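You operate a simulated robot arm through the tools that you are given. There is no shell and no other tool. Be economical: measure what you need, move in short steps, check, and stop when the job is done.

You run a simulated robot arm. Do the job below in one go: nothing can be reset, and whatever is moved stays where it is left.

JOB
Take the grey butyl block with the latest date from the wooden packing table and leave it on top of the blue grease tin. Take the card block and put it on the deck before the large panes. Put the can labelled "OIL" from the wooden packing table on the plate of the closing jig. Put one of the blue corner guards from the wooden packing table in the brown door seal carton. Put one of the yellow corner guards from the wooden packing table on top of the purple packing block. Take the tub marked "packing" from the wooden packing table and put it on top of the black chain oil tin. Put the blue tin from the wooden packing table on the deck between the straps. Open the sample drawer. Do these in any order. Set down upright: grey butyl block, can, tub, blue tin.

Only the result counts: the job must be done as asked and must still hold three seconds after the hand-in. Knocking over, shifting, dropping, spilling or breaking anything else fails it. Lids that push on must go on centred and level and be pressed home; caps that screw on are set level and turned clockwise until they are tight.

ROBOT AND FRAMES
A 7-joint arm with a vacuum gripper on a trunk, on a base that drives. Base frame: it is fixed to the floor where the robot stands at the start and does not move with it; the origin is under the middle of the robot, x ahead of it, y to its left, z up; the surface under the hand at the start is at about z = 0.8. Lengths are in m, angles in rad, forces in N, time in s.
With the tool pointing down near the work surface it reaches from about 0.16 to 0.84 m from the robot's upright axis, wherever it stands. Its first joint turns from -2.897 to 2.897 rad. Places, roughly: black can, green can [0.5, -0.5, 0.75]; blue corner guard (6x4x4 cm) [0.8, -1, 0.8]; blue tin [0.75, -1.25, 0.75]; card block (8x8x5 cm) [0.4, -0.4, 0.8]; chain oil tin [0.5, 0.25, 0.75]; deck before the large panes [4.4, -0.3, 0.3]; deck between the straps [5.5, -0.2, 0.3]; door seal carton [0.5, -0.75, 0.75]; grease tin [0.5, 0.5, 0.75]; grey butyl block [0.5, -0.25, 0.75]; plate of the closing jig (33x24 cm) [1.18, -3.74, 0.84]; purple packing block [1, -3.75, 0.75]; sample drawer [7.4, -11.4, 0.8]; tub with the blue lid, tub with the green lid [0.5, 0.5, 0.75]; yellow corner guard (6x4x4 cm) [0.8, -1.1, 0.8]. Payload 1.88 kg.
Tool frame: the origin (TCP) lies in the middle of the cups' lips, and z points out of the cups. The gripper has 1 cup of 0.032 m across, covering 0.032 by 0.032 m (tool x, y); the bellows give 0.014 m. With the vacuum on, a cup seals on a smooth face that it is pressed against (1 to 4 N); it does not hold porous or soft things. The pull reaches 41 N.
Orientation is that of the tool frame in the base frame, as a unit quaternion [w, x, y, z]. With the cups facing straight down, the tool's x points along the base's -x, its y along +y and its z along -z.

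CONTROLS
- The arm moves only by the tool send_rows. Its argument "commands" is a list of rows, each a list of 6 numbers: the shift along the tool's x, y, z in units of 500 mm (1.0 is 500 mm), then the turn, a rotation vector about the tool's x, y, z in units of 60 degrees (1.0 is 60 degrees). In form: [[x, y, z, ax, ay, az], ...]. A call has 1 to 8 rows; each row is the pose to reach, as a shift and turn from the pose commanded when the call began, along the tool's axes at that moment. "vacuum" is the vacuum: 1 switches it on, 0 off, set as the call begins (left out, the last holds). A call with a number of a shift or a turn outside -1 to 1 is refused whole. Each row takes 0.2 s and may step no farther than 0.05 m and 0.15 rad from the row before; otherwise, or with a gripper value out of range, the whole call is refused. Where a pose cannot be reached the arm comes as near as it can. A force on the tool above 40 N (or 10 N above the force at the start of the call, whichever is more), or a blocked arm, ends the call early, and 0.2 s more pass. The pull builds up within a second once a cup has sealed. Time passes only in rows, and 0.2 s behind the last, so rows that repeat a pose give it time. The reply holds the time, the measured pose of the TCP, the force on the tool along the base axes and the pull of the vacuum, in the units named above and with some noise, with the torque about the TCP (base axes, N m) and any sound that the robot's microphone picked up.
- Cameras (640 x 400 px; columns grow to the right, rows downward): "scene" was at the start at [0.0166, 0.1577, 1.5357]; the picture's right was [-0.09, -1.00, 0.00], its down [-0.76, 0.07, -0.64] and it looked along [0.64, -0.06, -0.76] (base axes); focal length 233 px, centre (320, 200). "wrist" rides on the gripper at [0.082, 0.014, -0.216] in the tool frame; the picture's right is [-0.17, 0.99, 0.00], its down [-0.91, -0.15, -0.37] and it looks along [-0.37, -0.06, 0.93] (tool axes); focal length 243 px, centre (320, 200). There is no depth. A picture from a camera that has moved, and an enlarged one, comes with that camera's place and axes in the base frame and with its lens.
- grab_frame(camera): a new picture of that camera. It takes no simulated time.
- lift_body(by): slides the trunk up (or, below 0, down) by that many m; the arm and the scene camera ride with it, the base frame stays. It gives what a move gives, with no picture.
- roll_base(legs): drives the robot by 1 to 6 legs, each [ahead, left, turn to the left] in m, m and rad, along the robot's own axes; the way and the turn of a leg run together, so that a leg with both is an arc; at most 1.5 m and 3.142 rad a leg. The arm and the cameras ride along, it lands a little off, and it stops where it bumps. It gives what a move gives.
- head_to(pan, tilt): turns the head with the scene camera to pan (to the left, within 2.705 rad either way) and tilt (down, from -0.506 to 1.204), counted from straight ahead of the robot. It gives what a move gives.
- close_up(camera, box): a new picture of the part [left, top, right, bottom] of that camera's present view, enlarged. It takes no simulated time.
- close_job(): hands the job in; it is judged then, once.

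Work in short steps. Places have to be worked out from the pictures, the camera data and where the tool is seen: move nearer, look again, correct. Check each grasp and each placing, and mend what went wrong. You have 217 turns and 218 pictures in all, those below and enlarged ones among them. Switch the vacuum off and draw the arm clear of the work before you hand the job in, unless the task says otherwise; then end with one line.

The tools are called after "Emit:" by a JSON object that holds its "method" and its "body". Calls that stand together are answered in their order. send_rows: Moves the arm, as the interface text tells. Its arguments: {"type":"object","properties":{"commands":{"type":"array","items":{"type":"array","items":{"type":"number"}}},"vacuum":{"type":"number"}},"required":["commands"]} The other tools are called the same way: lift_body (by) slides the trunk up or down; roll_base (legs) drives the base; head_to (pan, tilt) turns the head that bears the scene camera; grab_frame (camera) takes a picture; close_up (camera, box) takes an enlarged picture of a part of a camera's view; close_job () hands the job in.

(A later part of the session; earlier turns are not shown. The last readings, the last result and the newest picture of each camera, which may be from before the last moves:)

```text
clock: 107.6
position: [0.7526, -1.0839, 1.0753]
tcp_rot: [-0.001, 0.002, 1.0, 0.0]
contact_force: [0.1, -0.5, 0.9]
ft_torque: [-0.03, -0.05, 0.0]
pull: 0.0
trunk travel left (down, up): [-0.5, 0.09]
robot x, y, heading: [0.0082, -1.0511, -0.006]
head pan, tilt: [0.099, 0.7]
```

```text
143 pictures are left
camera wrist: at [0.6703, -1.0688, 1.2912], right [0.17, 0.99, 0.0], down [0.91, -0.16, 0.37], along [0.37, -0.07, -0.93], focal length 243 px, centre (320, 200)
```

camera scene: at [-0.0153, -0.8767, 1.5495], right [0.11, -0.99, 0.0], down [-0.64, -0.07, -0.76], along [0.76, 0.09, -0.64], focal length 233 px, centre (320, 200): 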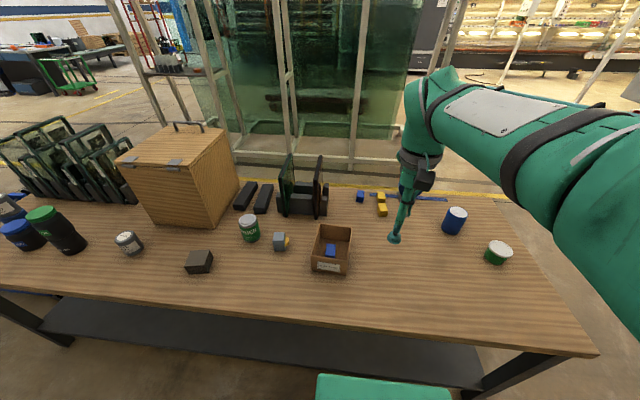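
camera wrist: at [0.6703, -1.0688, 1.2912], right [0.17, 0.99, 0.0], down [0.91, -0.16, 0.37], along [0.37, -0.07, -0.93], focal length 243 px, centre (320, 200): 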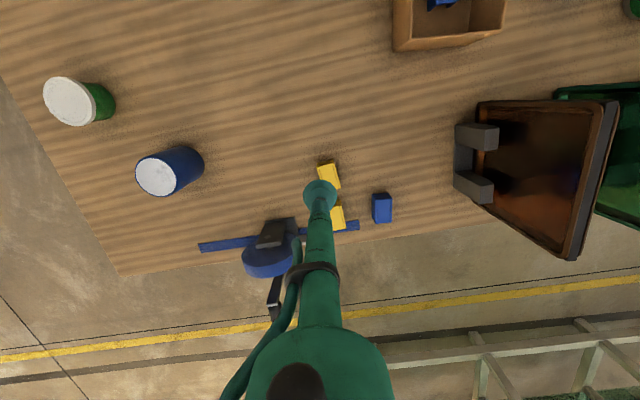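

I go down to 6 cm above the near yellow guard.

Emit:
{"method": "send_rows", "body": {"commands": [[-0.05, 0.01, 0.03, 0, 0, 0], [-0.08, 0.02, 0.1, 0, 0, 0], [-0.08, 0.02, 0.19, 0, 0, 0], [-0.08, 0.02, 0.28, 0, 0, 0], [-0.08, 0.02, 0.36, 0, 0, 0], [-0.08, 0.02, 0.36, 0, 0, 0]], "vacuum": 1}}

Emit:
{"method": "close_up", "body": {"camera": "wrist", "box": [250, 120, 390, 260]}}

```text
clock: 109.0
position: [0.7934, -1.0724, 0.8946]
tcp_rot: [0.0, 0.002, 1.0, -0.001]
contact_force: [0.2, 0.4, -0.7]
ft_torque: [0.0, 0.02, 0.01]
pull: 0.2
trunk travel left (down, up): [-0.5, 0.09]
robot x, y, heading: [0.01, -1.0494, 0.001]
head pan, tilt: [0.099, 0.7]
```

```text
2.86 times, centred on (320, 190) of wrist
camera zoom: at [0.7099, -1.0587, 1.1103], right [0.17, 0.99, 0.0], down [0.91, -0.16, 0.37], along [0.37, -0.07, -0.93], focal length 693 px, centre (320, 229)
```

zoom: 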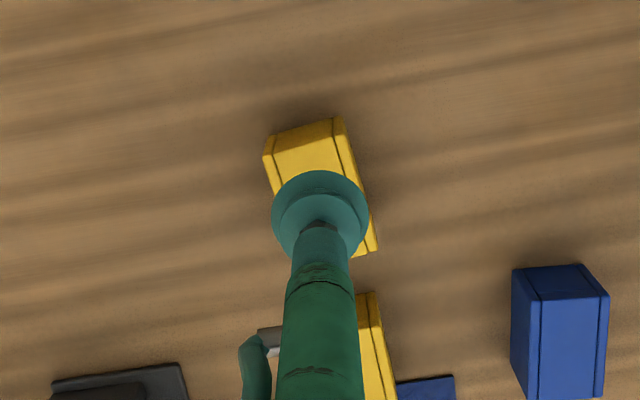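

Guard centre [0.807, -1.077]; I descend onto it.

Emit:
{"method": "send_rows", "body": {"commands": [[-0.027, -0.009, 0.04, 0, 0, 0], [-0.027, -0.009, 0.09, 0, 0, 0], [-0.027, -0.009, 0.105, 0, 0, 0], [-0.027, -0.009, 0.111, 0, 0, 0], [-0.027, -0.009, 0.117, 0, 0, 0], [-0.027, -0.009, 0.121, 0, 0, 0]]}}

```text
clock: 110.4
position: [0.8064, -1.0777, 0.8356]
tcp_rot: [-0.001, 0.002, 1.0, -0.001]
contact_force: [0.3, -0.6, 0.4]
ft_torque: [0.01, -0.03, -0.02]
pull: 40.2
trunk travel left (down, up): [-0.5, 0.09]
robot x, y, heading: [0.0043, -1.0485, -0.004]
head pan, tilt: [0.099, 0.7]
```

Sealed. I lift and retract.

Emit:
{"method": "send_rows", "body": {"commands": [[0, 0, -0.06, 0, 0, 0], [0, 0, -0.15, 0, 0, 0], [0, 0, -0.24, 0, 0, 0], [0, 0, -0.33, 0, 0, 0], [0.06, 0.02, -0.4, 0, 0, 0], [0.14, 0.04, -0.45, 0, 0, 0], [0.23, 0.06, -0.48, 0, 0, 0], [0.32, 0.08, -0.5, 0, 0, 0]]}}

Emit:
{"method": "send_rows", "body": {"commands": [[0.09, 0, 0, 0, 0, 0.12], [0.18, 0, 0, 0, 0, 0.24], [0.27, 0, 0, 0, 0, 0.36], [0.36, 0, 0, 0, 0, 0.48], [0.45, 0, 0, 0, 0, 0.6], [0.48, 0, 0, 0, 0, 0.72], [0.48, 0, 0, 0, 0, 0.84], [0.48, 0, 0, 0, 0, 0.96]]}}

Emit:
{"method": "grab_frame", "body": {"camera": "wrist"}}

```text
clock: 112.2
position: [0.6461, -1.0365, 1.0882]
tcp_rot: [0.001, 0.003, 1.0, -0.001]
contact_force: [-1.0, 0.1, -0.7]
ft_torque: [0.07, -0.07, -0.02]
pull: 40.5
trunk travel left (down, up): [-0.5, 0.09]
robot x, y, heading: [0.0049, -1.0518, -0.007]
head pan, tilt: [0.099, 0.7]
```

```text
clock: 114.0
position: [0.4083, -1.0345, 1.0858]
tcp_rot: [-0.001, 0.485, 0.875, -0.001]
contact_force: [-0.3, -0.3, 0.6]
ft_torque: [0.06, -0.02, -0.01]
pull: 40.8
trunk travel left (down, up): [-0.5, 0.09]
robot x, y, heading: [0.0093, -1.0477, -0.005]
head pan, tilt: [0.099, 0.7]
```

```text
141 pictures are left
camera wrist: at [0.3744, -0.9588, 1.3018], right [0.92, 0.38, 0.0], down [0.36, -0.86, 0.38], along [0.14, -0.35, -0.93], focal length 243 px, centre (320, 200)
```

wrist: 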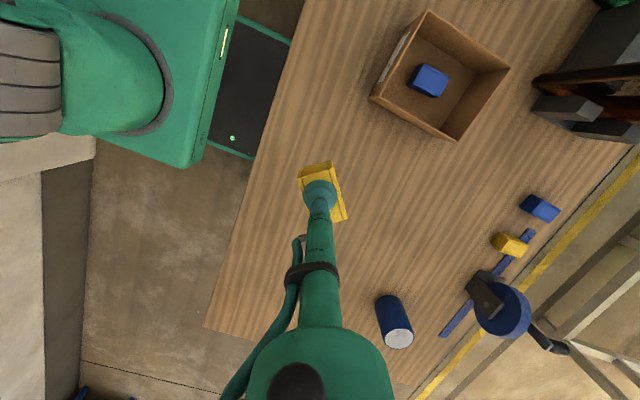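

The guard's long side should end along y. I turn another 40° and then drive to the jig bench.

Emit:
{"method": "send_rows", "body": {"commands": [[0, 0, 0, 0, 0, 0.13], [0, 0, 0, 0, 0, 0.26], [0, 0, 0, 0, 0, 0.39], [0, 0, 0, 0, 0, 0.52], [0, 0, 0, 0, 0, 0.65], [0, 0, 0, 0, 0, 0.667]]}}

Emit:
{"method": "roll_base", "body": {"legs": [[0, -0.9, 0], [0.37, -0.4, 0], [0, -0.9, 0], [0, -0.35, 0]]}}

Emit:
{"method": "grab_frame", "body": {"camera": "wrist"}}

Emit:
{"method": "grab_frame", "body": {"camera": "scene"}}

```text
clock: 115.4
position: [0.407, -1.0361, 1.0852]
tcp_rot: [0.0, 0.754, 0.656, 0.0]
contact_force: [0.1, 0.0, -0.3]
ft_torque: [0.01, -0.02, -0.03]
pull: 40.5
trunk travel left (down, up): [-0.5, 0.09]
robot x, y, heading: [0.0094, -1.049, -0.002]
head pan, tilt: [0.099, 0.7]
```

```text
clock: 129.2
position: [0.7789, -3.5893, 1.088]
tcp_rot: [0.001, 0.753, 0.658, -0.001]
contact_force: [0.0, -0.6, 0.0]
ft_torque: [-0.01, 0.02, -0.03]
pull: 40.6
trunk travel left (down, up): [-0.5, 0.09]
robot x, y, heading: [0.3806, -3.6043, -0.002]
head pan, tilt: [0.099, 0.7]
```

```text
140 pictures are left
camera wrist: at [0.8027, -3.5102, 1.3018], right [0.96, -0.3, 0.0], down [-0.27, -0.89, 0.38], along [-0.11, -0.36, -0.93], focal length 243 px, centre (320, 200)
```

wrist: 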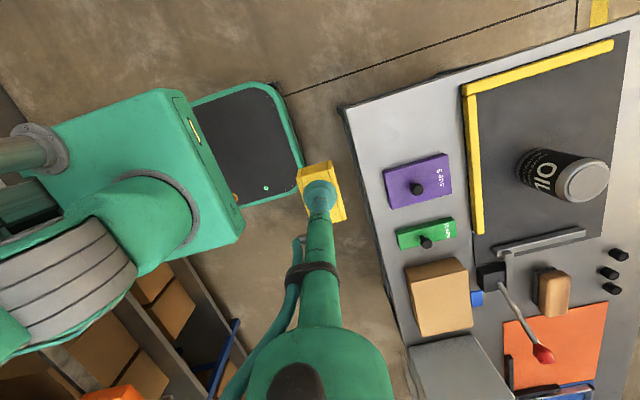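

```text
139 pictures are left
camera scene: at [0.4045, -3.4317, 1.5495], right [0.1, -1.0, 0.0], down [-0.64, -0.06, -0.77], along [0.76, 0.08, -0.64], focal length 233 px, centre (320, 200)
```

scene: 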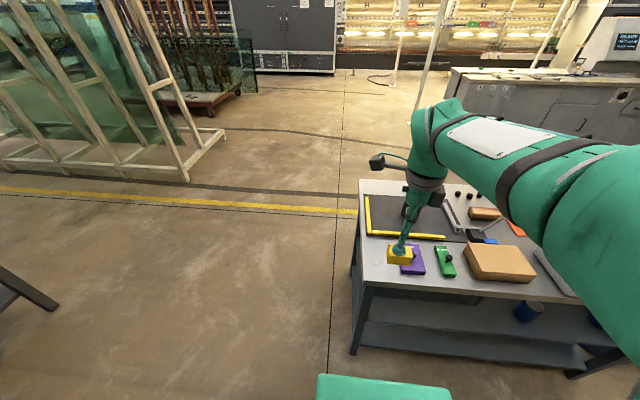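

I zoom in on the purple block for its exact place and angle.

Emit:
{"method": "close_up", "body": {"camera": "wrist", "box": [280, 120, 480, 260]}}

Emit:
{"method": "close_up", "body": {"camera": "scene", "box": [370, 220, 450, 290]}}

```text
2.86 times, centred on (380, 190) of wrist
camera zoom: at [0.8027, -3.5102, 1.3018], right [0.96, -0.3, 0.0], down [-0.27, -0.89, 0.38], along [-0.11, -0.36, -0.93], focal length 693 px, centre (149, 229)
```

zoom: 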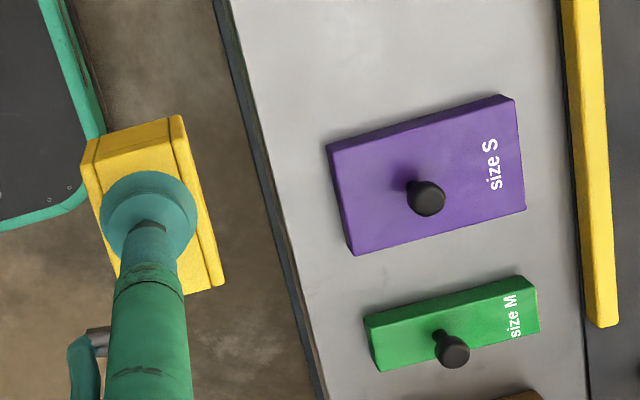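

```text
5.71 times, centred on (410, 255) of scene
camera zoom: at [0.4045, -3.4317, 1.5495], right [0.1, -1.0, 0.0], down [-0.64, -0.06, -0.77], along [0.76, 0.08, -0.64], focal length 1333 px, centre (-194, -114)
```

zoom: 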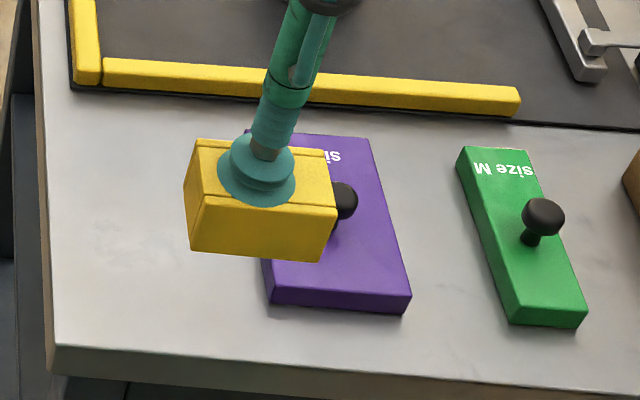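

Purple block top: x 0.880–0.998, y -3.738 to -3.663, z ≈ 0.866, knob at x ≈ 0.929. I aim the guard (long side along y) at [0.973, -3.702] on the far half.

Emit:
{"method": "send_rows", "body": {"commands": [[-0.035, 0.08, 0, 0, 0, 0], [-0.07, 0.165, 0, 0, 0, 0], [-0.105, 0.25, 0, 0, 0, 0], [-0.14, 0.335, 0, 0, 0, 0], [-0.172, 0.415, 0, 0, 0, 0], [-0.172, 0.415, 0.09, 0, 0, 0], [-0.172, 0.415, 0.18, 0, 0, 0], [-0.172, 0.415, 0.24, 0, 0, 0]]}}

Emit:
{"method": "close_up", "body": {"camera": "wrist", "box": [220, 100, 420, 240]}}

Emit:
{"method": "close_up", "body": {"camera": "scene", "box": [370, 200, 450, 290]}}

```text
clock: 131.0
position: [0.9738, -3.7021, 0.9657]
tcp_rot: [0.001, 0.753, 0.658, -0.001]
contact_force: [0.4, -0.2, -0.6]
ft_torque: [0.04, 0.0, -0.06]
pull: 40.9
trunk travel left (down, up): [-0.5, 0.09]
robot x, y, heading: [0.3807, -3.6034, 0.001]
head pan, tilt: [0.099, 0.7]
```

```text
2.86 times, centred on (320, 170) of wrist
camera zoom: at [0.9968, -3.6228, 1.1818], right [0.96, -0.3, 0.0], down [-0.27, -0.89, 0.38], along [-0.11, -0.36, -0.93], focal length 693 px, centre (320, 286)
```

zoom: 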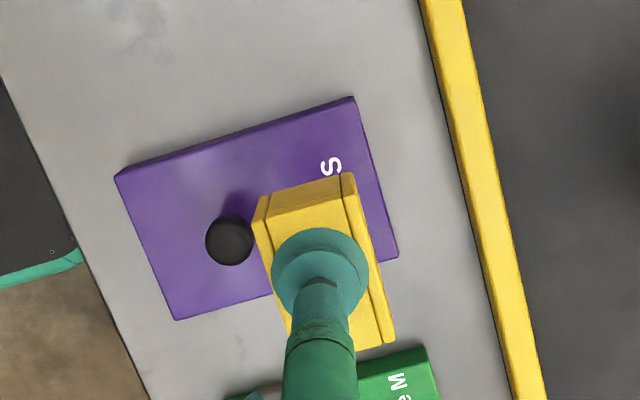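

```text
4.44 times, centred on (410, 245) of scene
camera zoom: at [0.4047, -3.4318, 1.5495], right [0.1, -1.0, 0.0], down [-0.64, -0.06, -0.76], along [0.76, 0.08, -0.64], focal length 1036 px, centre (-80, 0)
```

zoom: 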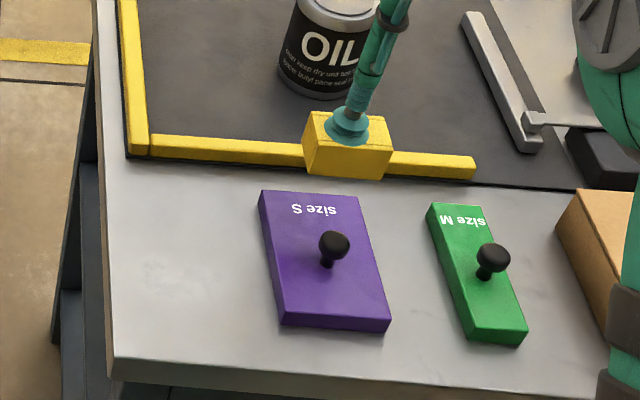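

Aligned on the far half, clear of the knob. I shift 4 mm in +y and lower to contact.

Emit:
{"method": "send_rows", "body": {"commands": [[0.008, -0.001, 0.05, 0, 0, 0], [0.008, -0.001, 0.1, 0, 0, 0], [0.008, -0.001, 0.11, 0, 0, 0], [0.008, -0.001, 0.116, 0, 0, 0], [0.008, -0.001, 0.122, 0, 0, 0], [0.008, -0.001, 0.128, 0, 0, 0], [0.008, -0.001, 0.134, 0, 0, 0]]}}

Emit:
{"method": "close_up", "body": {"camera": "scene", "box": [370, 200, 450, 290]}}

```text
clock: 132.6
position: [0.9727, -3.6991, 0.8988]
tcp_rot: [0.0, 0.753, 0.658, -0.001]
contact_force: [-1.1, -0.5, 0.1]
ft_torque: [0.01, -0.02, -0.04]
pull: 40.4
trunk travel left (down, up): [-0.5, 0.09]
robot x, y, heading: [0.3827, -3.6082, 0.0]
head pan, tilt: [0.099, 0.7]
```

```text
4.44 times, centred on (410, 245) of scene
camera zoom: at [0.4045, -3.4317, 1.5495], right [0.1, -1.0, 0.0], down [-0.64, -0.06, -0.76], along [0.76, 0.08, -0.64], focal length 1036 px, centre (-80, 0)
```

zoom: 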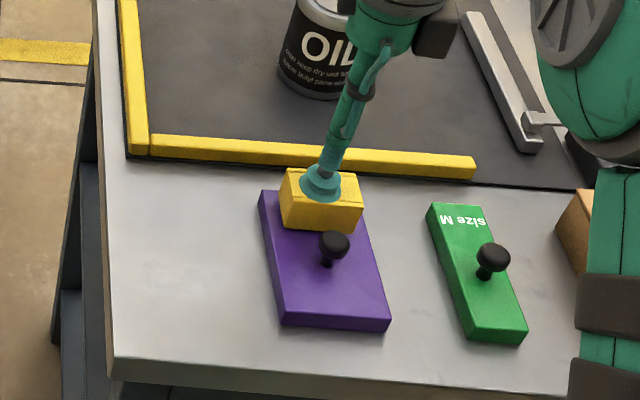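

Almost there; a few more 2 mm steps.

Emit:
{"method": "send_rows", "body": {"commands": [[0, 0, 0.005, 0, 0, 0], [0, 0, 0.01, 0, 0, 0], [0, 0, 0.015, 0, 0, 0], [0, 0, 0.02, 0, 0, 0]]}}

```text
clock: 133.6
position: [0.9738, -3.699, 0.8931]
tcp_rot: [0.004, 0.753, 0.658, 0.002]
contact_force: [-4.5, 0.9, 26.4]
ft_torque: [0.04, 0.13, -0.03]
pull: 40.6
trunk travel left (down, up): [-0.5, 0.09]
robot x, y, heading: [0.3809, -3.6053, 0.003]
head pan, tilt: [0.099, 0.7]
```

Contact. I release and rise.

Emit:
{"method": "send_rows", "body": {"commands": [[0, 0, -0.004, 0, 0, 0], [0, 0, -0.004, 0, 0, 0], [0, 0, -0.004, 0, 0, 0], [0, 0, -0.004, 0, 0, 0], [0, 0, -0.02, 0, 0, 0], [0, 0, -0.1, 0, 0, 0], [0, 0, -0.2, 0, 0, 0], [0, 0, -0.3, 0, 0, 0]], "vacuum": 0}}

Emit:
{"method": "close_up", "body": {"camera": "scene", "box": [370, 180, 450, 290]}}

Emit:
{"method": "close_up", "body": {"camera": "wrist", "box": [220, 100, 420, 240]}}

```text
clock: 135.4
position: [0.9735, -3.6971, 1.0384]
tcp_rot: [0.001, 0.753, 0.658, -0.001]
contact_force: [-0.1, -0.2, 0.6]
ft_torque: [0.04, 0.0, -0.01]
pull: 0.1
trunk travel left (down, up): [-0.5, 0.09]
robot x, y, heading: [0.3795, -3.6062, 0.001]
head pan, tilt: [0.099, 0.7]
```

```text
3.64 times, centred on (410, 235) of scene
camera zoom: at [0.4046, -3.4317, 1.5494], right [0.1, -1.0, 0.0], down [-0.64, -0.06, -0.76], along [0.76, 0.08, -0.64], focal length 848 px, centre (-7, 73)
```

zoom: 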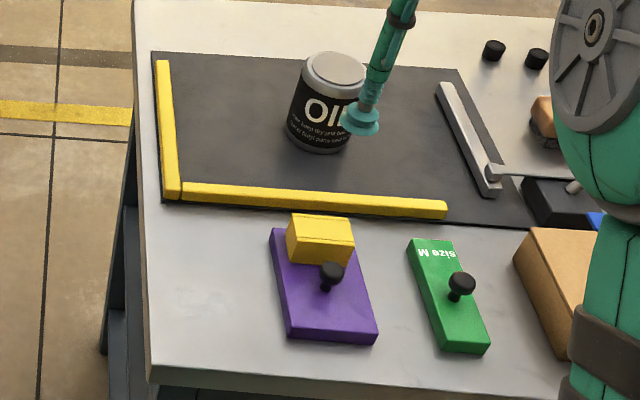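

```text
2.86 times, centred on (320, 170) of wrist
camera zoom: at [0.9966, -3.6189, 1.2539], right [0.96, -0.3, 0.0], down [-0.27, -0.89, 0.38], along [-0.11, -0.36, -0.93], focal length 693 px, centre (320, 286)
```

zoom: 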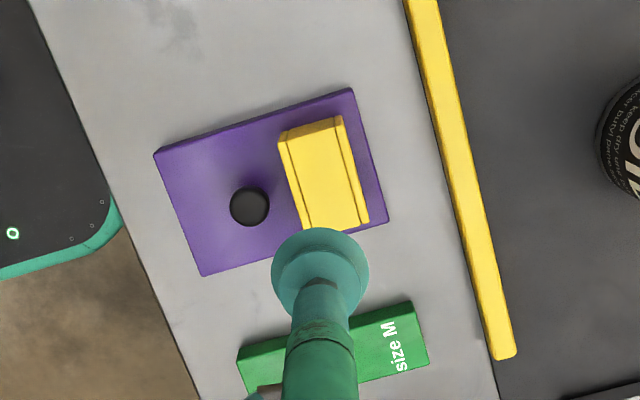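

The guard rests flat on the purple block. I retract, turning the tool back, then drive to the packing table for the blue tin.

Emit:
{"method": "send_rows", "body": {"commands": [[-0.006, -0.045, -0.05, 0, 0, -0.12], [-0.012, -0.09, -0.1, 0, 0, -0.24], [-0.018, -0.135, -0.1, 0, 0, -0.36], [-0.024, -0.18, -0.1, 0, 0, -0.48], [-0.03, -0.225, -0.1, 0, 0, -0.6], [-0.036, -0.27, -0.1, 0, 0, -0.72], [-0.042, -0.315, -0.1, 0, 0, -0.84], [-0.048, -0.36, -0.1, 0, 0, -0.96]]}}

Emit:
{"method": "send_rows", "body": {"commands": [[0, 0, 0, 0, 0, -0.13], [0, 0, 0, 0, 0, -0.26], [0, 0, 0, 0, 0, -0.39], [0, 0, 0, 0, 0, -0.52], [0, 0, 0, 0, 0, -0.65], [0, 0, 0, 0, 0, -0.668]]}}

Emit:
{"method": "roll_base", "body": {"legs": [[0, 1.25, 0], [-0.38, 0.45, 0], [0, 0.65, 0]]}}

Emit:
{"method": "grab_frame", "body": {"camera": "wrist"}}

Emit:
{"method": "grab_frame", "body": {"camera": "scene"}}

```text
clock: 137.2
position: [0.7913, -3.6991, 1.0889]
tcp_rot: [0.0, 0.341, 0.94, -0.001]
contact_force: [-0.3, -0.1, -0.5]
ft_torque: [0.0, -0.01, -0.01]
pull: 0.1
trunk travel left (down, up): [-0.5, 0.09]
robot x, y, heading: [0.3788, -3.6088, -0.007]
head pan, tilt: [0.099, 0.7]
```

```text
clock: 138.6
position: [0.7906, -3.6977, 1.0892]
tcp_rot: [-0.001, 0.0, 1.0, -0.001]
contact_force: [-0.5, -0.5, 0.4]
ft_torque: [0.01, 0.0, 0.04]
pull: 0.1
trunk travel left (down, up): [-0.5, 0.09]
robot x, y, heading: [0.3811, -3.6054, 0.002]
head pan, tilt: [0.099, 0.7]
```

```text
clock: 151.0
position: [0.4106, -1.3514, 1.0889]
tcp_rot: [-0.001, 0.0, 1.0, -0.001]
contact_force: [0.0, -0.1, -0.3]
ft_torque: [0.06, -0.01, 0.02]
pull: 0.0
trunk travel left (down, up): [-0.5, 0.09]
robot x, y, heading: [-0.0039, -1.2559, -0.001]
head pan, tilt: [0.099, 0.7]
```

```text
131 pictures are left
camera wrist: at [0.3278, -1.3365, 1.3049], right [0.17, 0.99, 0.0], down [0.91, -0.15, 0.37], along [0.37, -0.06, -0.93], focal length 243 px, centre (320, 200)
```

wrist: 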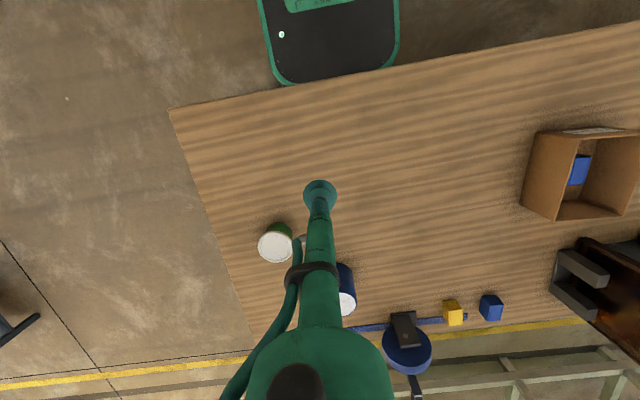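

```text
130 pictures are left
camera scene: at [0.0236, -1.0838, 1.5495], right [0.1, -1.0, 0.0], down [-0.64, -0.06, -0.76], along [0.76, 0.08, -0.64], focal length 233 px, centre (320, 200)
```

scene: 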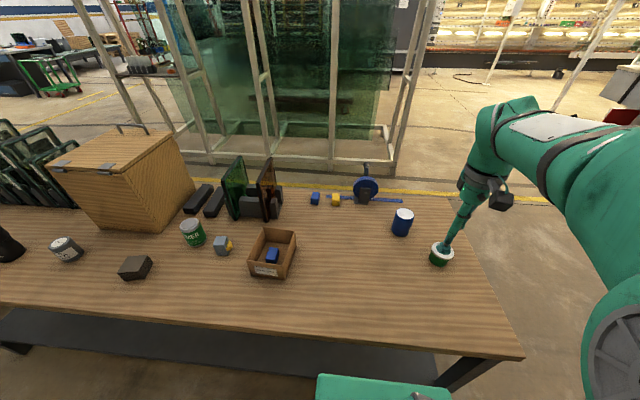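

Blue tin's lid is near [0.72, -1.343, 0.91]. I move the arm toward it.

Emit:
{"method": "send_rows", "body": {"commands": [[-0.09, 0, 0, 0, 0, 0], [-0.18, 0, 0, 0, 0, 0], [-0.27, 0, 0, 0, 0, 0], [-0.36, 0, 0, 0, 0, 0], [-0.44, 0.005, 0, 0, 0, 0], [-0.52, 0.01, 0, 0, 0, 0], [-0.58, 0.01, 0.06, 0, 0, 0]]}}

Emit:
{"method": "grab_frame", "body": {"camera": "wrist"}}

Emit:
{"method": "close_up", "body": {"camera": "scene", "box": [360, 180, 480, 280]}}

```text
clock: 152.6
position: [0.7007, -1.3447, 1.0591]
tcp_rot: [-0.001, 0.0, 1.0, -0.001]
contact_force: [-0.8, 0.3, -0.3]
ft_torque: [-0.03, -0.02, 0.0]
pull: 0.0
trunk travel left (down, up): [-0.5, 0.09]
robot x, y, heading: [-0.001, -1.2564, -0.003]
head pan, tilt: [0.099, 0.7]
```

```text
129 pictures are left
camera wrist: at [0.6172, -1.3313, 1.2745], right [0.17, 0.99, 0.0], down [0.91, -0.15, 0.37], along [0.37, -0.06, -0.93], focal length 243 px, centre (320, 200)
```

wrist: 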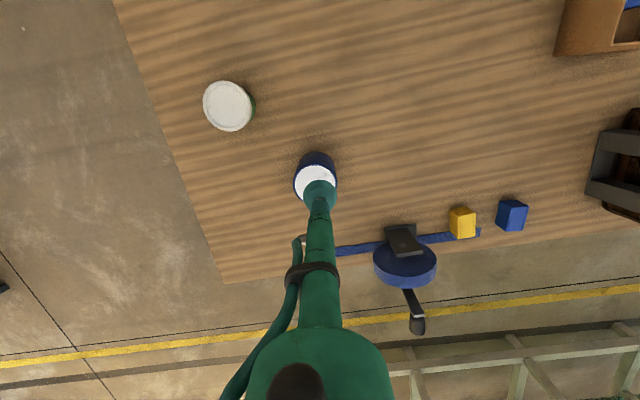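

```text
4.00 times, centred on (420, 230) of scene
camera zoom: at [0.024, -1.0838, 1.5495], right [0.1, -1.0, 0.0], down [-0.64, -0.06, -0.76], along [0.76, 0.08, -0.64], focal length 933 px, centre (-80, 80)
```

zoom: 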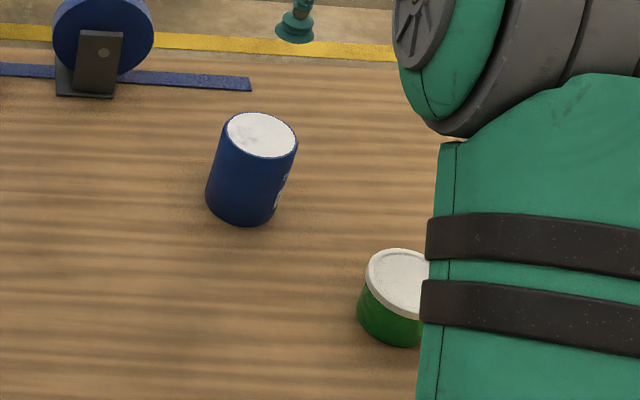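

The blue tin's top looks odd; I zoom in.

Emit:
{"method": "close_up", "body": {"camera": "wrist", "box": [280, 140, 350, 210]}}

Emit:
{"method": "close_up", "body": {"camera": "scene", "box": [385, 200, 425, 240]}}

```text
5.71 times, centred on (315, 175) of wrist
camera zoom: at [0.6172, -1.3313, 1.2745], right [0.17, 0.99, 0.0], down [0.91, -0.15, 0.37], along [0.37, -0.06, -0.93], focal length 1386 px, centre (349, 343)
```

zoom: 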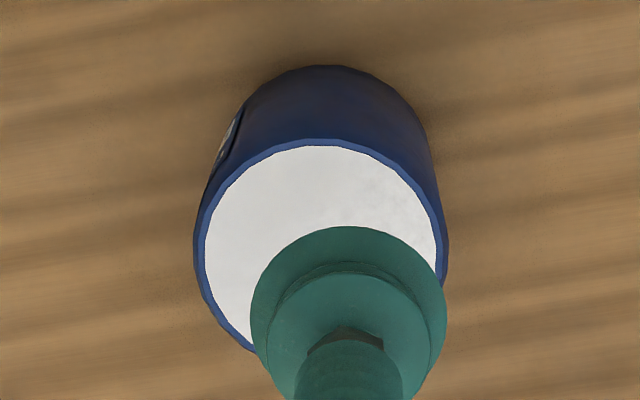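

```text
10.00 times, centred on (405, 220) of scene
camera zoom: at [0.024, -1.0838, 1.5495], right [0.1, -1.0, 0.0], down [-0.64, -0.06, -0.76], along [0.76, 0.08, -0.64], focal length 2332 px, centre (-530, 0)
```

zoom: 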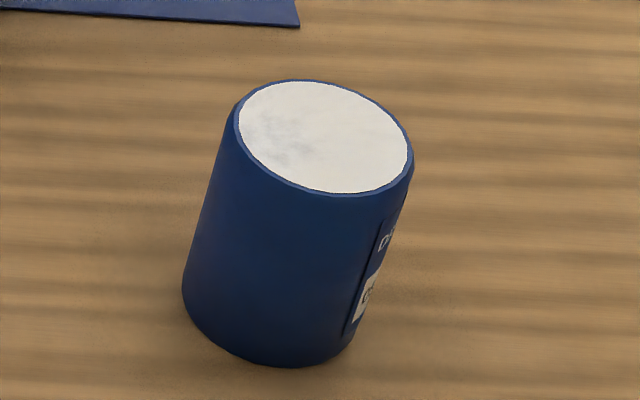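

The tin may be topped by a white lid or filled open. First I align over its centre [0.739, -1.359, 0.90] and try a light touch with vacuum.

Emit:
{"method": "send_rows", "body": {"commands": [[-0.04, -0.015, 0.03, 0, 0, 0], [-0.076, -0.029, 0.1, 0, 0, 0], [-0.076, -0.029, 0.18, 0, 0, 0], [-0.076, -0.029, 0.24, 0, 0, 0], [-0.076, -0.029, 0.27, 0, 0, 0], [-0.076, -0.029, 0.27, 0, 0, 0]], "vacuum": 1}}

Emit:
{"method": "close_up", "body": {"camera": "wrist", "box": [260, 120, 380, 240]}}

Emit:
{"method": "close_up", "body": {"camera": "scene", "box": [385, 190, 435, 240]}}

```text
clock: 154.0
position: [0.7391, -1.3601, 0.9235]
tcp_rot: [0.0, -0.001, 1.0, -0.001]
contact_force: [-0.3, 0.4, -0.5]
ft_torque: [0.01, -0.01, 0.01]
pull: 0.1
trunk travel left (down, up): [-0.5, 0.09]
robot x, y, heading: [-0.001, -1.2557, -0.001]
head pan, tilt: [0.099, 0.7]
```

```text
3.33 times, centred on (320, 180) of wrist
camera zoom: at [0.6558, -1.3467, 1.1391], right [0.17, 0.99, 0.0], down [0.91, -0.15, 0.37], along [0.37, -0.06, -0.93], focal length 809 px, centre (320, 267)
```

zoom: 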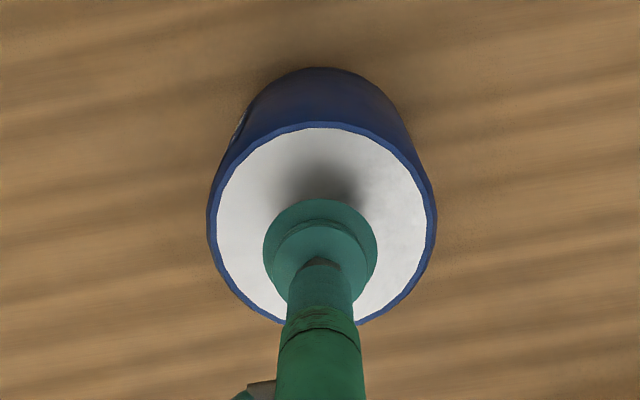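

```text
8.00 times, centred on (410, 215) of scene
camera zoom: at [0.0238, -1.0838, 1.5495], right [0.1, -1.0, 0.0], down [-0.64, -0.06, -0.76], along [0.76, 0.08, -0.64], focal length 1866 px, centre (-400, 80)
```

zoom: 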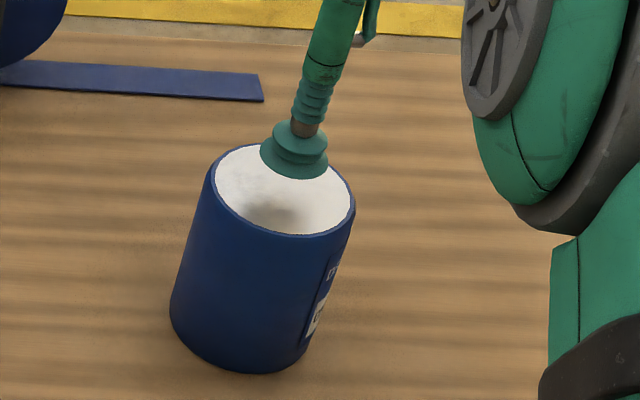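

I go down in 2–3 mm steps.

Emit:
{"method": "send_rows", "body": {"commands": [[0, 0, 0.02, 0, 0, 0], [0, 0, 0.03, 0, 0, 0], [0, 0, 0.036, 0, 0, 0], [0, 0, 0.04, 0, 0, 0], [0, 0, 0.044, 0, 0, 0], [0, 0, 0.044, 0, 0, 0]]}}

```text
clock: 155.4
position: [0.7383, -1.3594, 0.901]
tcp_rot: [0.0, 0.0, 1.0, -0.001]
contact_force: [0.0, 0.1, -3.3]
ft_torque: [-0.02, 0.02, 0.0]
pull: 41.2
trunk travel left (down, up): [-0.5, 0.09]
robot x, y, heading: [-0.0024, -1.2557, 0.0]
head pan, tilt: [0.099, 0.7]
```

It sealed at 41 N. I lift slowly and check that the whole tin follows.

Emit:
{"method": "send_rows", "body": {"commands": [[0, 0, -0.01, 0, 0, 0], [0, 0, -0.03, 0, 0, 0], [0, 0, -0.06, 0, 0, 0], [0, 0, -0.1, 0, 0, 0], [0, 0, -0.1, 0, 0, 0]]}}

Emit:
{"method": "close_up", "body": {"camera": "scene", "box": [385, 160, 435, 240]}}

```text
clock: 156.6
position: [0.7389, -1.3601, 0.9516]
tcp_rot: [-0.001, 0.0, 1.0, -0.001]
contact_force: [0.0, 0.0, -3.4]
ft_torque: [-0.03, -0.03, 0.01]
pull: 40.4
trunk travel left (down, up): [-0.5, 0.09]
robot x, y, heading: [-0.0002, -1.2578, -0.001]
head pan, tilt: [0.099, 0.7]
```

```text
5.00 times, centred on (410, 200) of scene
camera zoom: at [0.0237, -1.0838, 1.5495], right [0.1, -1.0, 0.0], down [-0.64, -0.06, -0.76], along [0.76, 0.08, -0.64], focal length 1166 px, centre (-130, 200)
```

zoom: 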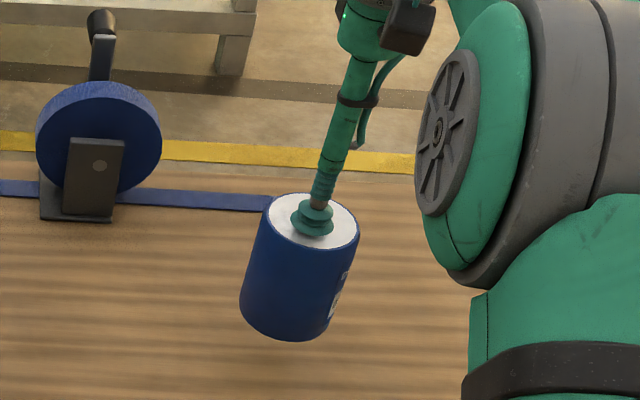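

The whole tin lifts, upright. I retract, drive clear of the table to y ≈ -2.1 and look ahead for the route to the deck.

Emit:
{"method": "send_rows", "body": {"commands": [[0, 0, -0.09, 0, 0, 0], [0, 0, -0.18, 0, 0, 0], [0, 0, -0.27, 0, 0, 0], [0.08, 0.02, -0.3, 0, 0, 0], [0.17, 0.04, -0.3, 0, 0, 0], [0.26, 0.06, -0.3, 0, 0, 0], [0.35, 0.08, -0.3, 0, 0, 0], [0.44, 0.1, -0.3, 0, 0, 0]]}}

Emit:
{"method": "send_rows", "body": {"commands": [[0.09, 0, 0, 0, 0, 0], [0.18, 0, 0, 0, 0, 0], [0.22, 0, 0, 0, 0, 0]]}}

Emit:
{"method": "roll_base", "body": {"legs": [[0, -0.85, 0]]}}

Emit:
{"method": "head_to", "body": {"pan": 0.25, "tilt": 0.25}}

Emit:
{"method": "grab_frame", "body": {"camera": "scene"}}

```text
clock: 158.4
position: [0.5184, -1.3102, 1.1]
tcp_rot: [0.0, 0.0, 1.0, -0.001]
contact_force: [-0.2, 1.0, -3.3]
ft_torque: [0.03, 0.02, 0.02]
pull: 41.1
trunk travel left (down, up): [-0.5, 0.09]
robot x, y, heading: [-0.001, -1.2581, -0.002]
head pan, tilt: [0.099, 0.7]
```

```text
clock: 159.2
position: [0.4088, -1.309, 1.1]
tcp_rot: [-0.001, -0.001, 1.0, -0.001]
contact_force: [-0.6, 0.3, -2.3]
ft_torque: [-0.01, -0.04, 0.01]
pull: 40.9
trunk travel left (down, up): [-0.5, 0.09]
robot x, y, heading: [-0.0014, -1.2578, -0.001]
head pan, tilt: [0.099, 0.7]
```

```text
clock: 163.7
position: [0.4056, -2.1508, 1.1009]
tcp_rot: [-0.001, 0.002, 1.0, -0.001]
contact_force: [0.2, 0.0, -3.7]
ft_torque: [0.02, -0.01, 0.01]
pull: 41.0
trunk travel left (down, up): [-0.5, 0.09]
robot x, y, heading: [-0.0052, -2.097, -0.005]
head pan, tilt: [0.099, 0.7]
```

```text
clock: 164.6
position: [0.4047, -2.1521, 1.102]
tcp_rot: [-0.001, 0.003, 1.0, -0.001]
contact_force: [-0.3, -0.3, -3.0]
ft_torque: [-0.01, -0.01, -0.02]
pull: 40.7
trunk travel left (down, up): [-0.5, 0.09]
robot x, y, heading: [-0.0036, -2.0968, -0.01]
head pan, tilt: [0.25, 0.25]
```

```text
122 pictures are left
camera scene: at [0.0278, -1.9096, 1.5902], right [0.24, -0.97, 0.0], down [-0.24, -0.06, -0.97], along [0.94, 0.23, -0.25], focal length 233 px, centre (320, 200)
```

scene: 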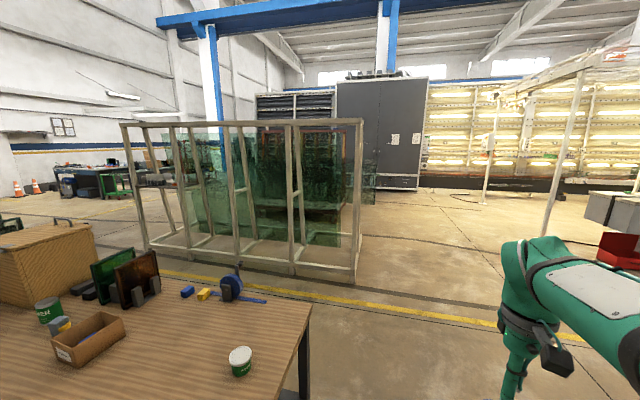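

The frame spans x 2–2.5, y -1.8 to 1.3. I pass it on the right side at y ≈ -2.5 and look from x ≈ 2.9.

Emit:
{"method": "roll_base", "body": {"legs": [[0, -0.4, 0.01], [1.5, 0, 0], [1.5, 0, 0]]}}

Emit:
{"method": "head_to", "body": {"pan": 0.7, "tilt": 0.4}}

Emit:
{"method": "grab_frame", "body": {"camera": "scene"}}

```text
clock: 181.1
position: [3.4027, -2.5557, 1.1009]
tcp_rot: [-0.001, 0.002, 1.0, -0.001]
contact_force: [0.2, 1.7, -3.8]
ft_torque: [-0.03, 0.01, -0.02]
pull: 40.7
trunk travel left (down, up): [-0.5, 0.09]
robot x, y, heading: [2.9934, -2.501, -0.005]
head pan, tilt: [0.25, 0.25]
```

```text
clock: 182.0
position: [3.402, -2.5552, 1.1008]
tcp_rot: [-0.001, 0.002, 1.0, -0.001]
contact_force: [-0.5, 0.5, -3.8]
ft_torque: [-0.03, 0.0, -0.01]
pull: 40.7
trunk travel left (down, up): [-0.5, 0.09]
robot x, y, heading: [2.9924, -2.5025, -0.006]
head pan, tilt: [0.7, 0.4]
```

```text
121 pictures are left
camera scene: at [3.0036, -2.2769, 1.5764], right [0.64, -0.77, 0.0], down [-0.3, -0.25, -0.92], along [0.71, 0.59, -0.39], focal length 233 px, centre (320, 200)
```

scene: 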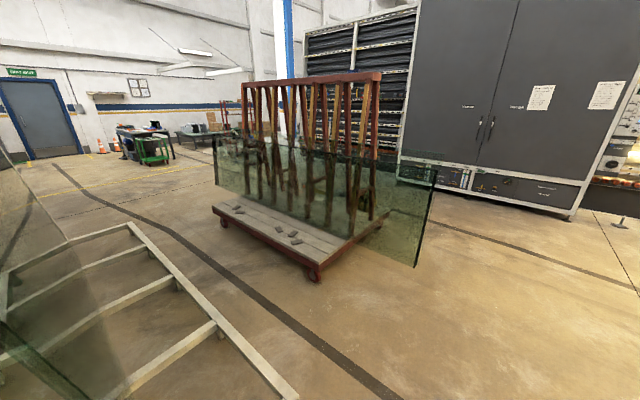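

The trolley: the near deck (before the large pane) is at x ≈ 4.4; the strap side must be the far side at x ≈ 5.5. I drive on along y = -2.5 to x ≈ 6.4 and look back.

Emit:
{"method": "roll_base", "body": {"legs": [[1.5, 0, 0.005], [1.5, 0, 0], [0.4, 0, 0]]}}

Emit:
{"method": "head_to", "body": {"pan": 1.8, "tilt": 0.4}}

Emit:
{"method": "grab_frame", "body": {"camera": "scene"}}

```text
clock: 198.7
position: [6.8191, -2.5471, 1.101]
tcp_rot: [-0.001, -0.003, 1.0, -0.001]
contact_force: [-0.1, -0.8, -4.0]
ft_torque: [0.03, 0.01, -0.01]
pull: 40.5
trunk travel left (down, up): [-0.5, 0.09]
robot x, y, heading: [6.4062, -2.4959, 0.006]
head pan, tilt: [0.7, 0.4]
```

```text
clock: 200.0
position: [6.8184, -2.5458, 1.1005]
tcp_rot: [-0.001, -0.003, 1.0, 0.0]
contact_force: [-0.1, 0.0, -2.9]
ft_torque: [0.0, -0.02, 0.01]
pull: 40.7
trunk travel left (down, up): [-0.5, 0.09]
robot x, y, heading: [6.4081, -2.4959, 0.001]
head pan, tilt: [1.799, 0.4]
```

```text
120 pictures are left
camera scene: at [6.3264, -2.2416, 1.5763], right [0.97, 0.23, 0.0], down [0.09, -0.38, -0.92], along [-0.21, 0.9, -0.39], focal length 233 px, centre (320, 200)
```

scene: 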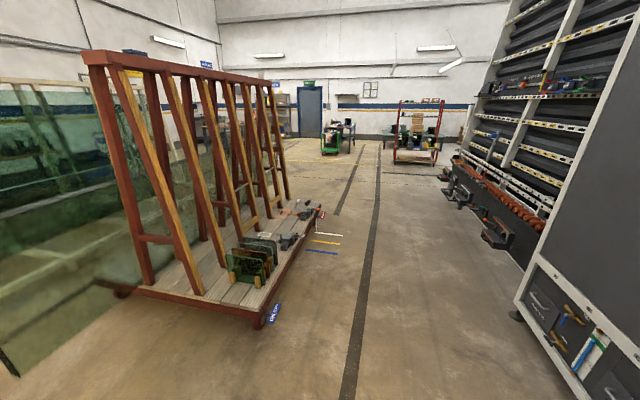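

I zoom in on this side's deck.

Emit:
{"method": "close_up", "body": {"camera": "scene", "box": [200, 180, 360, 330]}}

```text
2.67 times, centred on (280, 255) of scene
camera zoom: at [6.3264, -2.2416, 1.5763], right [0.97, 0.23, 0.0], down [0.09, -0.38, -0.92], along [-0.21, 0.9, -0.39], focal length 622 px, centre (427, 53)
```

zoom: 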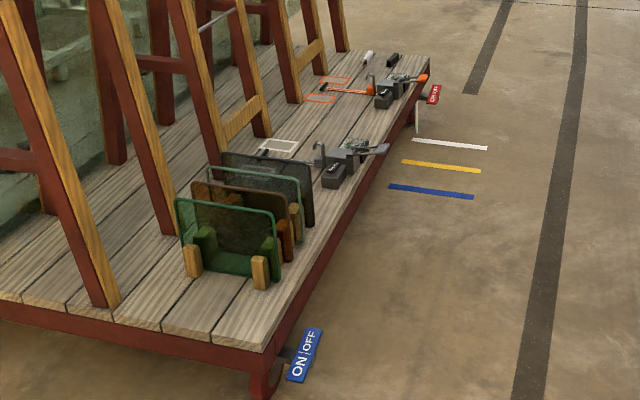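

The straps' ratchets sit at about y = -0.5 and y = 0.13 on the deck edge x ≈ 5.6; the target spot is between them near [5.5, -0.2]. I turn and drive up the aisle to face it.

Emit:
{"method": "roll_base", "body": {"legs": [[0, 0, 1.57], [1.5, 0, 0], [0.8, 0, 0], [0, 0, 1.57]]}}

Emit:
{"method": "head_to", "body": {"pan": 0, "tilt": 0.6}}

Emit:
{"method": "grab_frame", "body": {"camera": "scene"}}

Emit:
{"method": "grab_frame", "body": {"camera": "wrist"}}

```text
clock: 218.9
position: [5.9774, -0.1449, 1.101]
tcp_rot: [-0.001, 1.0, 0.01, 0.001]
contact_force: [0.3, 1.2, -3.9]
ft_torque: [-0.03, -0.04, 0.01]
pull: 40.5
trunk travel left (down, up): [-0.5, 0.09]
robot x, y, heading: [6.3883, -0.1895, -3.12]
head pan, tilt: [1.799, 0.4]
```

```text
clock: 220.8
position: [5.9765, -0.1442, 1.1004]
tcp_rot: [-0.001, 1.0, 0.01, 0.001]
contact_force: [-0.2, -0.4, -3.1]
ft_torque: [-0.02, -0.03, 0.02]
pull: 40.9
trunk travel left (down, up): [-0.5, 0.09]
robot x, y, heading: [6.3857, -0.1926, -3.122]
head pan, tilt: [0.0, 0.6]
```

```text
118 pictures are left
camera scene: at [6.3613, -0.3534, 1.5581], right [-0.02, 1.0, 0.0], down [0.56, 0.01, -0.83], along [-0.82, -0.01, -0.56], focal length 233 px, centre (320, 200)
```

scene: 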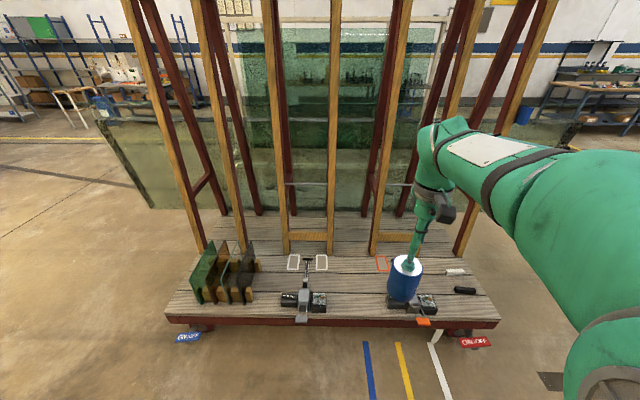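

```text
117 pictures are left
camera wrist: at [6.0572, -0.158, 1.3168], right [-0.15, -0.99, 0.0], down [-0.92, 0.14, 0.37], along [-0.37, 0.06, -0.93], focal length 243 px, centre (320, 200)
```

wrist: 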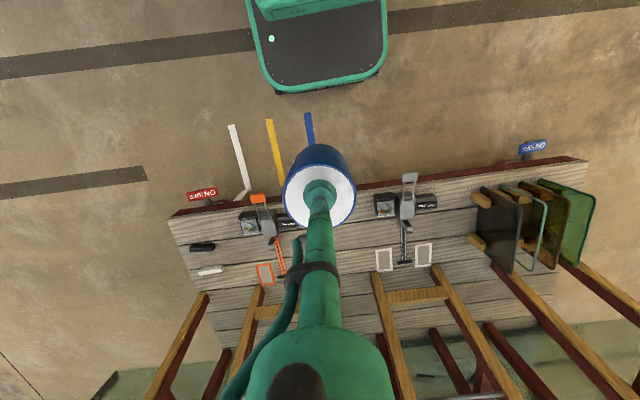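

The gap between the straps centres near y = -0.16. I drive 0.2 m closer, straighten, and lower the trunk.

Emit:
{"method": "roll_base", "body": {"legs": [[0.2, 0, -0.02]]}}

Emit:
{"method": "lift_body", "body": {"by": -0.45}}

Emit:
{"method": "grab_frame", "body": {"camera": "wrist"}}

Emit:
{"method": "grab_frame", "body": {"camera": "scene"}}

```text
clock: 222.3
position: [5.7783, -0.1376, 1.1001]
tcp_rot: [-0.001, 1.0, 0.0, 0.001]
contact_force: [-0.4, -0.3, -4.6]
ft_torque: [-0.02, -0.03, 0.0]
pull: 41.1
trunk travel left (down, up): [-0.5, 0.09]
robot x, y, heading: [6.1881, -0.1921, 3.138]
head pan, tilt: [0.0, 0.6]
```

```text
refused: -0.45 is not a number from -0.4 to 0.4
```

```text
116 pictures are left
camera wrist: at [5.8581, -0.1533, 1.3167], right [-0.17, -0.99, 0.0], down [-0.92, 0.15, 0.37], along [-0.37, 0.06, -0.93], focal length 243 px, centre (320, 200)
```

wrist: 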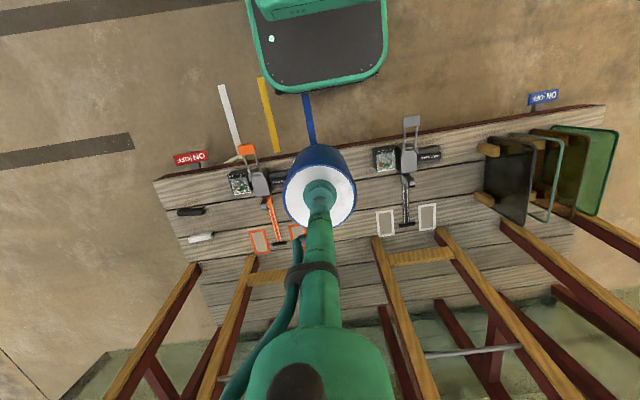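

```text
115 pictures are left
camera scene: at [6.1584, -0.3544, 1.5581], right [0.0, 1.0, 0.0], down [0.57, 0.0, -0.83], along [-0.83, 0.0, -0.57], focal length 233 px, centre (320, 200)
```

scene: 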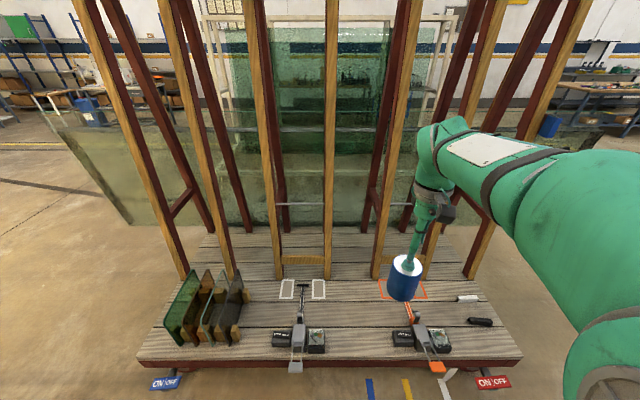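

Lower the trunk by 0.4.

Emit:
{"method": "lift_body", "body": {"by": -0.4}}

Emit:
{"method": "send_rows", "body": {"commands": [[-0.09, 0.01, 0, 0, 0, 0], [-0.18, 0.02, 0, 0, 0, 0], [-0.27, 0.03, 0, 0, 0, 0], [-0.36, 0.04, 0, 0, 0, 0], [-0.45, 0.05, 0, 0, 0, 0], [-0.54, 0.06, 0, 0, 0, 0], [-0.6, 0.065, 0, 0, 0, 0]]}}

Emit:
{"method": "grab_frame", "body": {"camera": "wrist"}}

Emit:
{"method": "grab_frame", "body": {"camera": "scene"}}

```text
clock: 226.2
position: [5.7768, -0.1376, 0.701]
tcp_rot: [-0.001, 1.0, 0.0, 0.001]
contact_force: [0.3, -0.1, -3.1]
ft_torque: [-0.02, 0.01, 0.03]
pull: 40.6
trunk travel left (down, up): [-0.1, 0.49]
robot x, y, heading: [6.1871, -0.1944, 3.141]
head pan, tilt: [0.0, 0.6]
```

```text
clock: 227.8
position: [5.478, -0.1705, 0.7008]
tcp_rot: [0.0, 1.0, -0.001, 0.001]
contact_force: [-0.7, 0.1, -3.4]
ft_torque: [-0.01, 0.06, -0.01]
pull: 40.8
trunk travel left (down, up): [-0.1, 0.49]
robot x, y, heading: [6.1865, -0.189, 3.137]
head pan, tilt: [0.0, 0.6]
```

```text
114 pictures are left
camera wrist: at [5.5578, -0.1849, 0.916], right [-0.17, -0.99, 0.0], down [-0.91, 0.15, 0.37], along [-0.37, 0.06, -0.93], focal length 243 px, centre (320, 200)
```

wrist: 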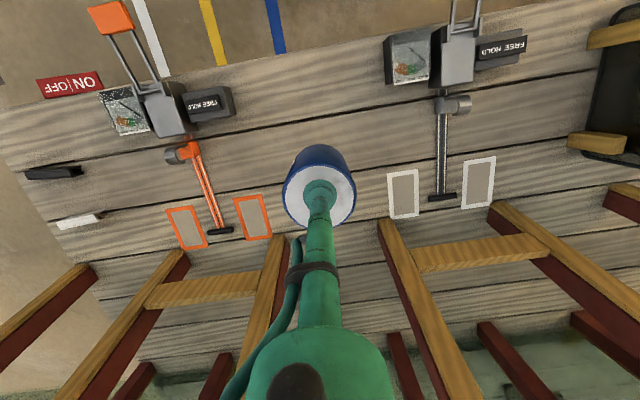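

```text
113 pictures are left
camera scene: at [6.1586, -0.3544, 1.1581], right [0.0, 1.0, 0.0], down [0.56, 0.0, -0.83], along [-0.83, 0.0, -0.56], focal length 233 px, centre (320, 200)
```

scene: 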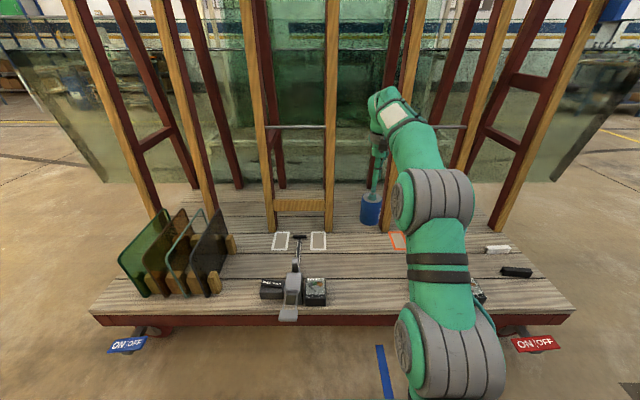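

The spot is clear; I lower the tin toward [5.46, -0.165] with the deck at about 0.3.

Emit:
{"method": "send_rows", "body": {"commands": [[-0.036, -0.011, 0.06, 0, 0, 0], [-0.036, -0.011, 0.15, 0, 0, 0], [-0.036, -0.011, 0.24, 0, 0, 0], [-0.036, -0.011, 0.33, 0, 0, 0], [-0.036, -0.011, 0.42, 0, 0, 0], [-0.036, -0.011, 0.49, 0, 0, 0], [-0.036, -0.011, 0.53, 0, 0, 0]]}}

Emit:
{"method": "grab_frame", "body": {"camera": "wrist"}}

Emit:
{"method": "grab_frame", "body": {"camera": "scene"}}

```text
clock: 229.4
position: [5.4612, -0.1643, 0.4335]
tcp_rot: [-0.001, 1.0, 0.0, 0.001]
contact_force: [-0.1, -0.7, -3.7]
ft_torque: [-0.01, -0.01, 0.02]
pull: 40.9
trunk travel left (down, up): [-0.1, 0.49]
robot x, y, heading: [6.1897, -0.1921, 3.141]
head pan, tilt: [0.0, 0.6]
```

```text
112 pictures are left
camera wrist: at [5.5411, -0.1795, 0.6507], right [-0.17, -0.99, 0.0], down [-0.91, 0.15, 0.37], along [-0.37, 0.06, -0.93], focal length 243 px, centre (320, 200)
```

wrist: 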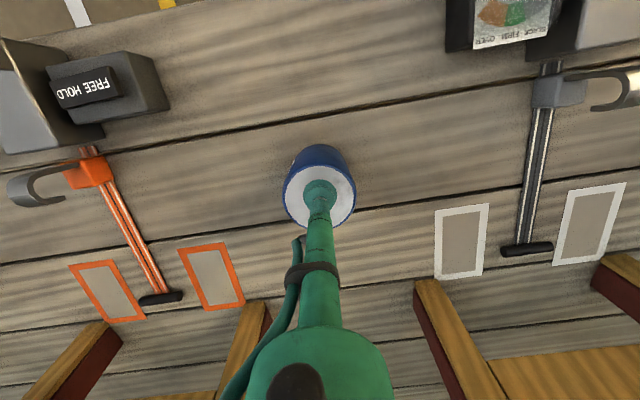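

```text
111 pictures are left
camera scene: at [6.1585, -0.3544, 1.1581], right [0.0, 1.0, 0.0], down [0.56, 0.0, -0.83], along [-0.83, 0.0, -0.56], focal length 233 px, centre (320, 200)
```

scene: 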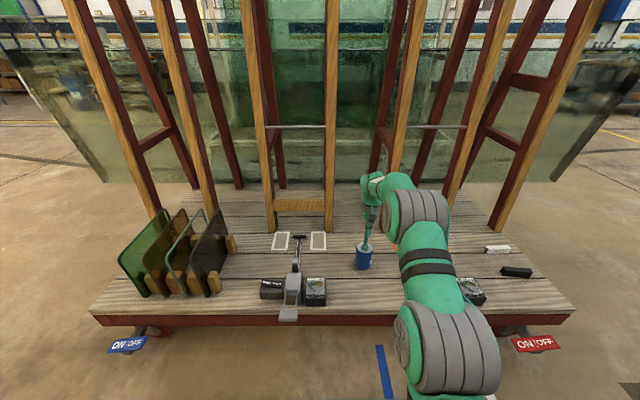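

I lower in fine steps to touch the deck.

Emit:
{"method": "send_rows", "body": {"commands": [[0, 0, 0.02, 0, 0, 0], [0, 0, 0.035, 0, 0, 0], [0, 0, 0.045, 0, 0, 0], [0, 0, 0.053, 0, 0, 0], [0, 0, 0.061, 0, 0, 0], [0, 0, 0.069, 0, 0, 0], [0, 0, 0.077, 0, 0, 0]]}}

```text
clock: 230.9
position: [5.4563, -0.165, 0.4055]
tcp_rot: [0.0, 1.0, -0.001, -0.005]
contact_force: [2.4, -0.9, 11.7]
ft_torque: [0.0, -0.04, -0.15]
pull: 40.9
trunk travel left (down, up): [-0.1, 0.49]
robot x, y, heading: [6.1845, -0.192, 3.138]
head pan, tilt: [0.0, 0.6]
stopped in row 7: the force on the tool passed its limit at 42 N (the readings are from after the stop); the commanded pose is now the measured one
```

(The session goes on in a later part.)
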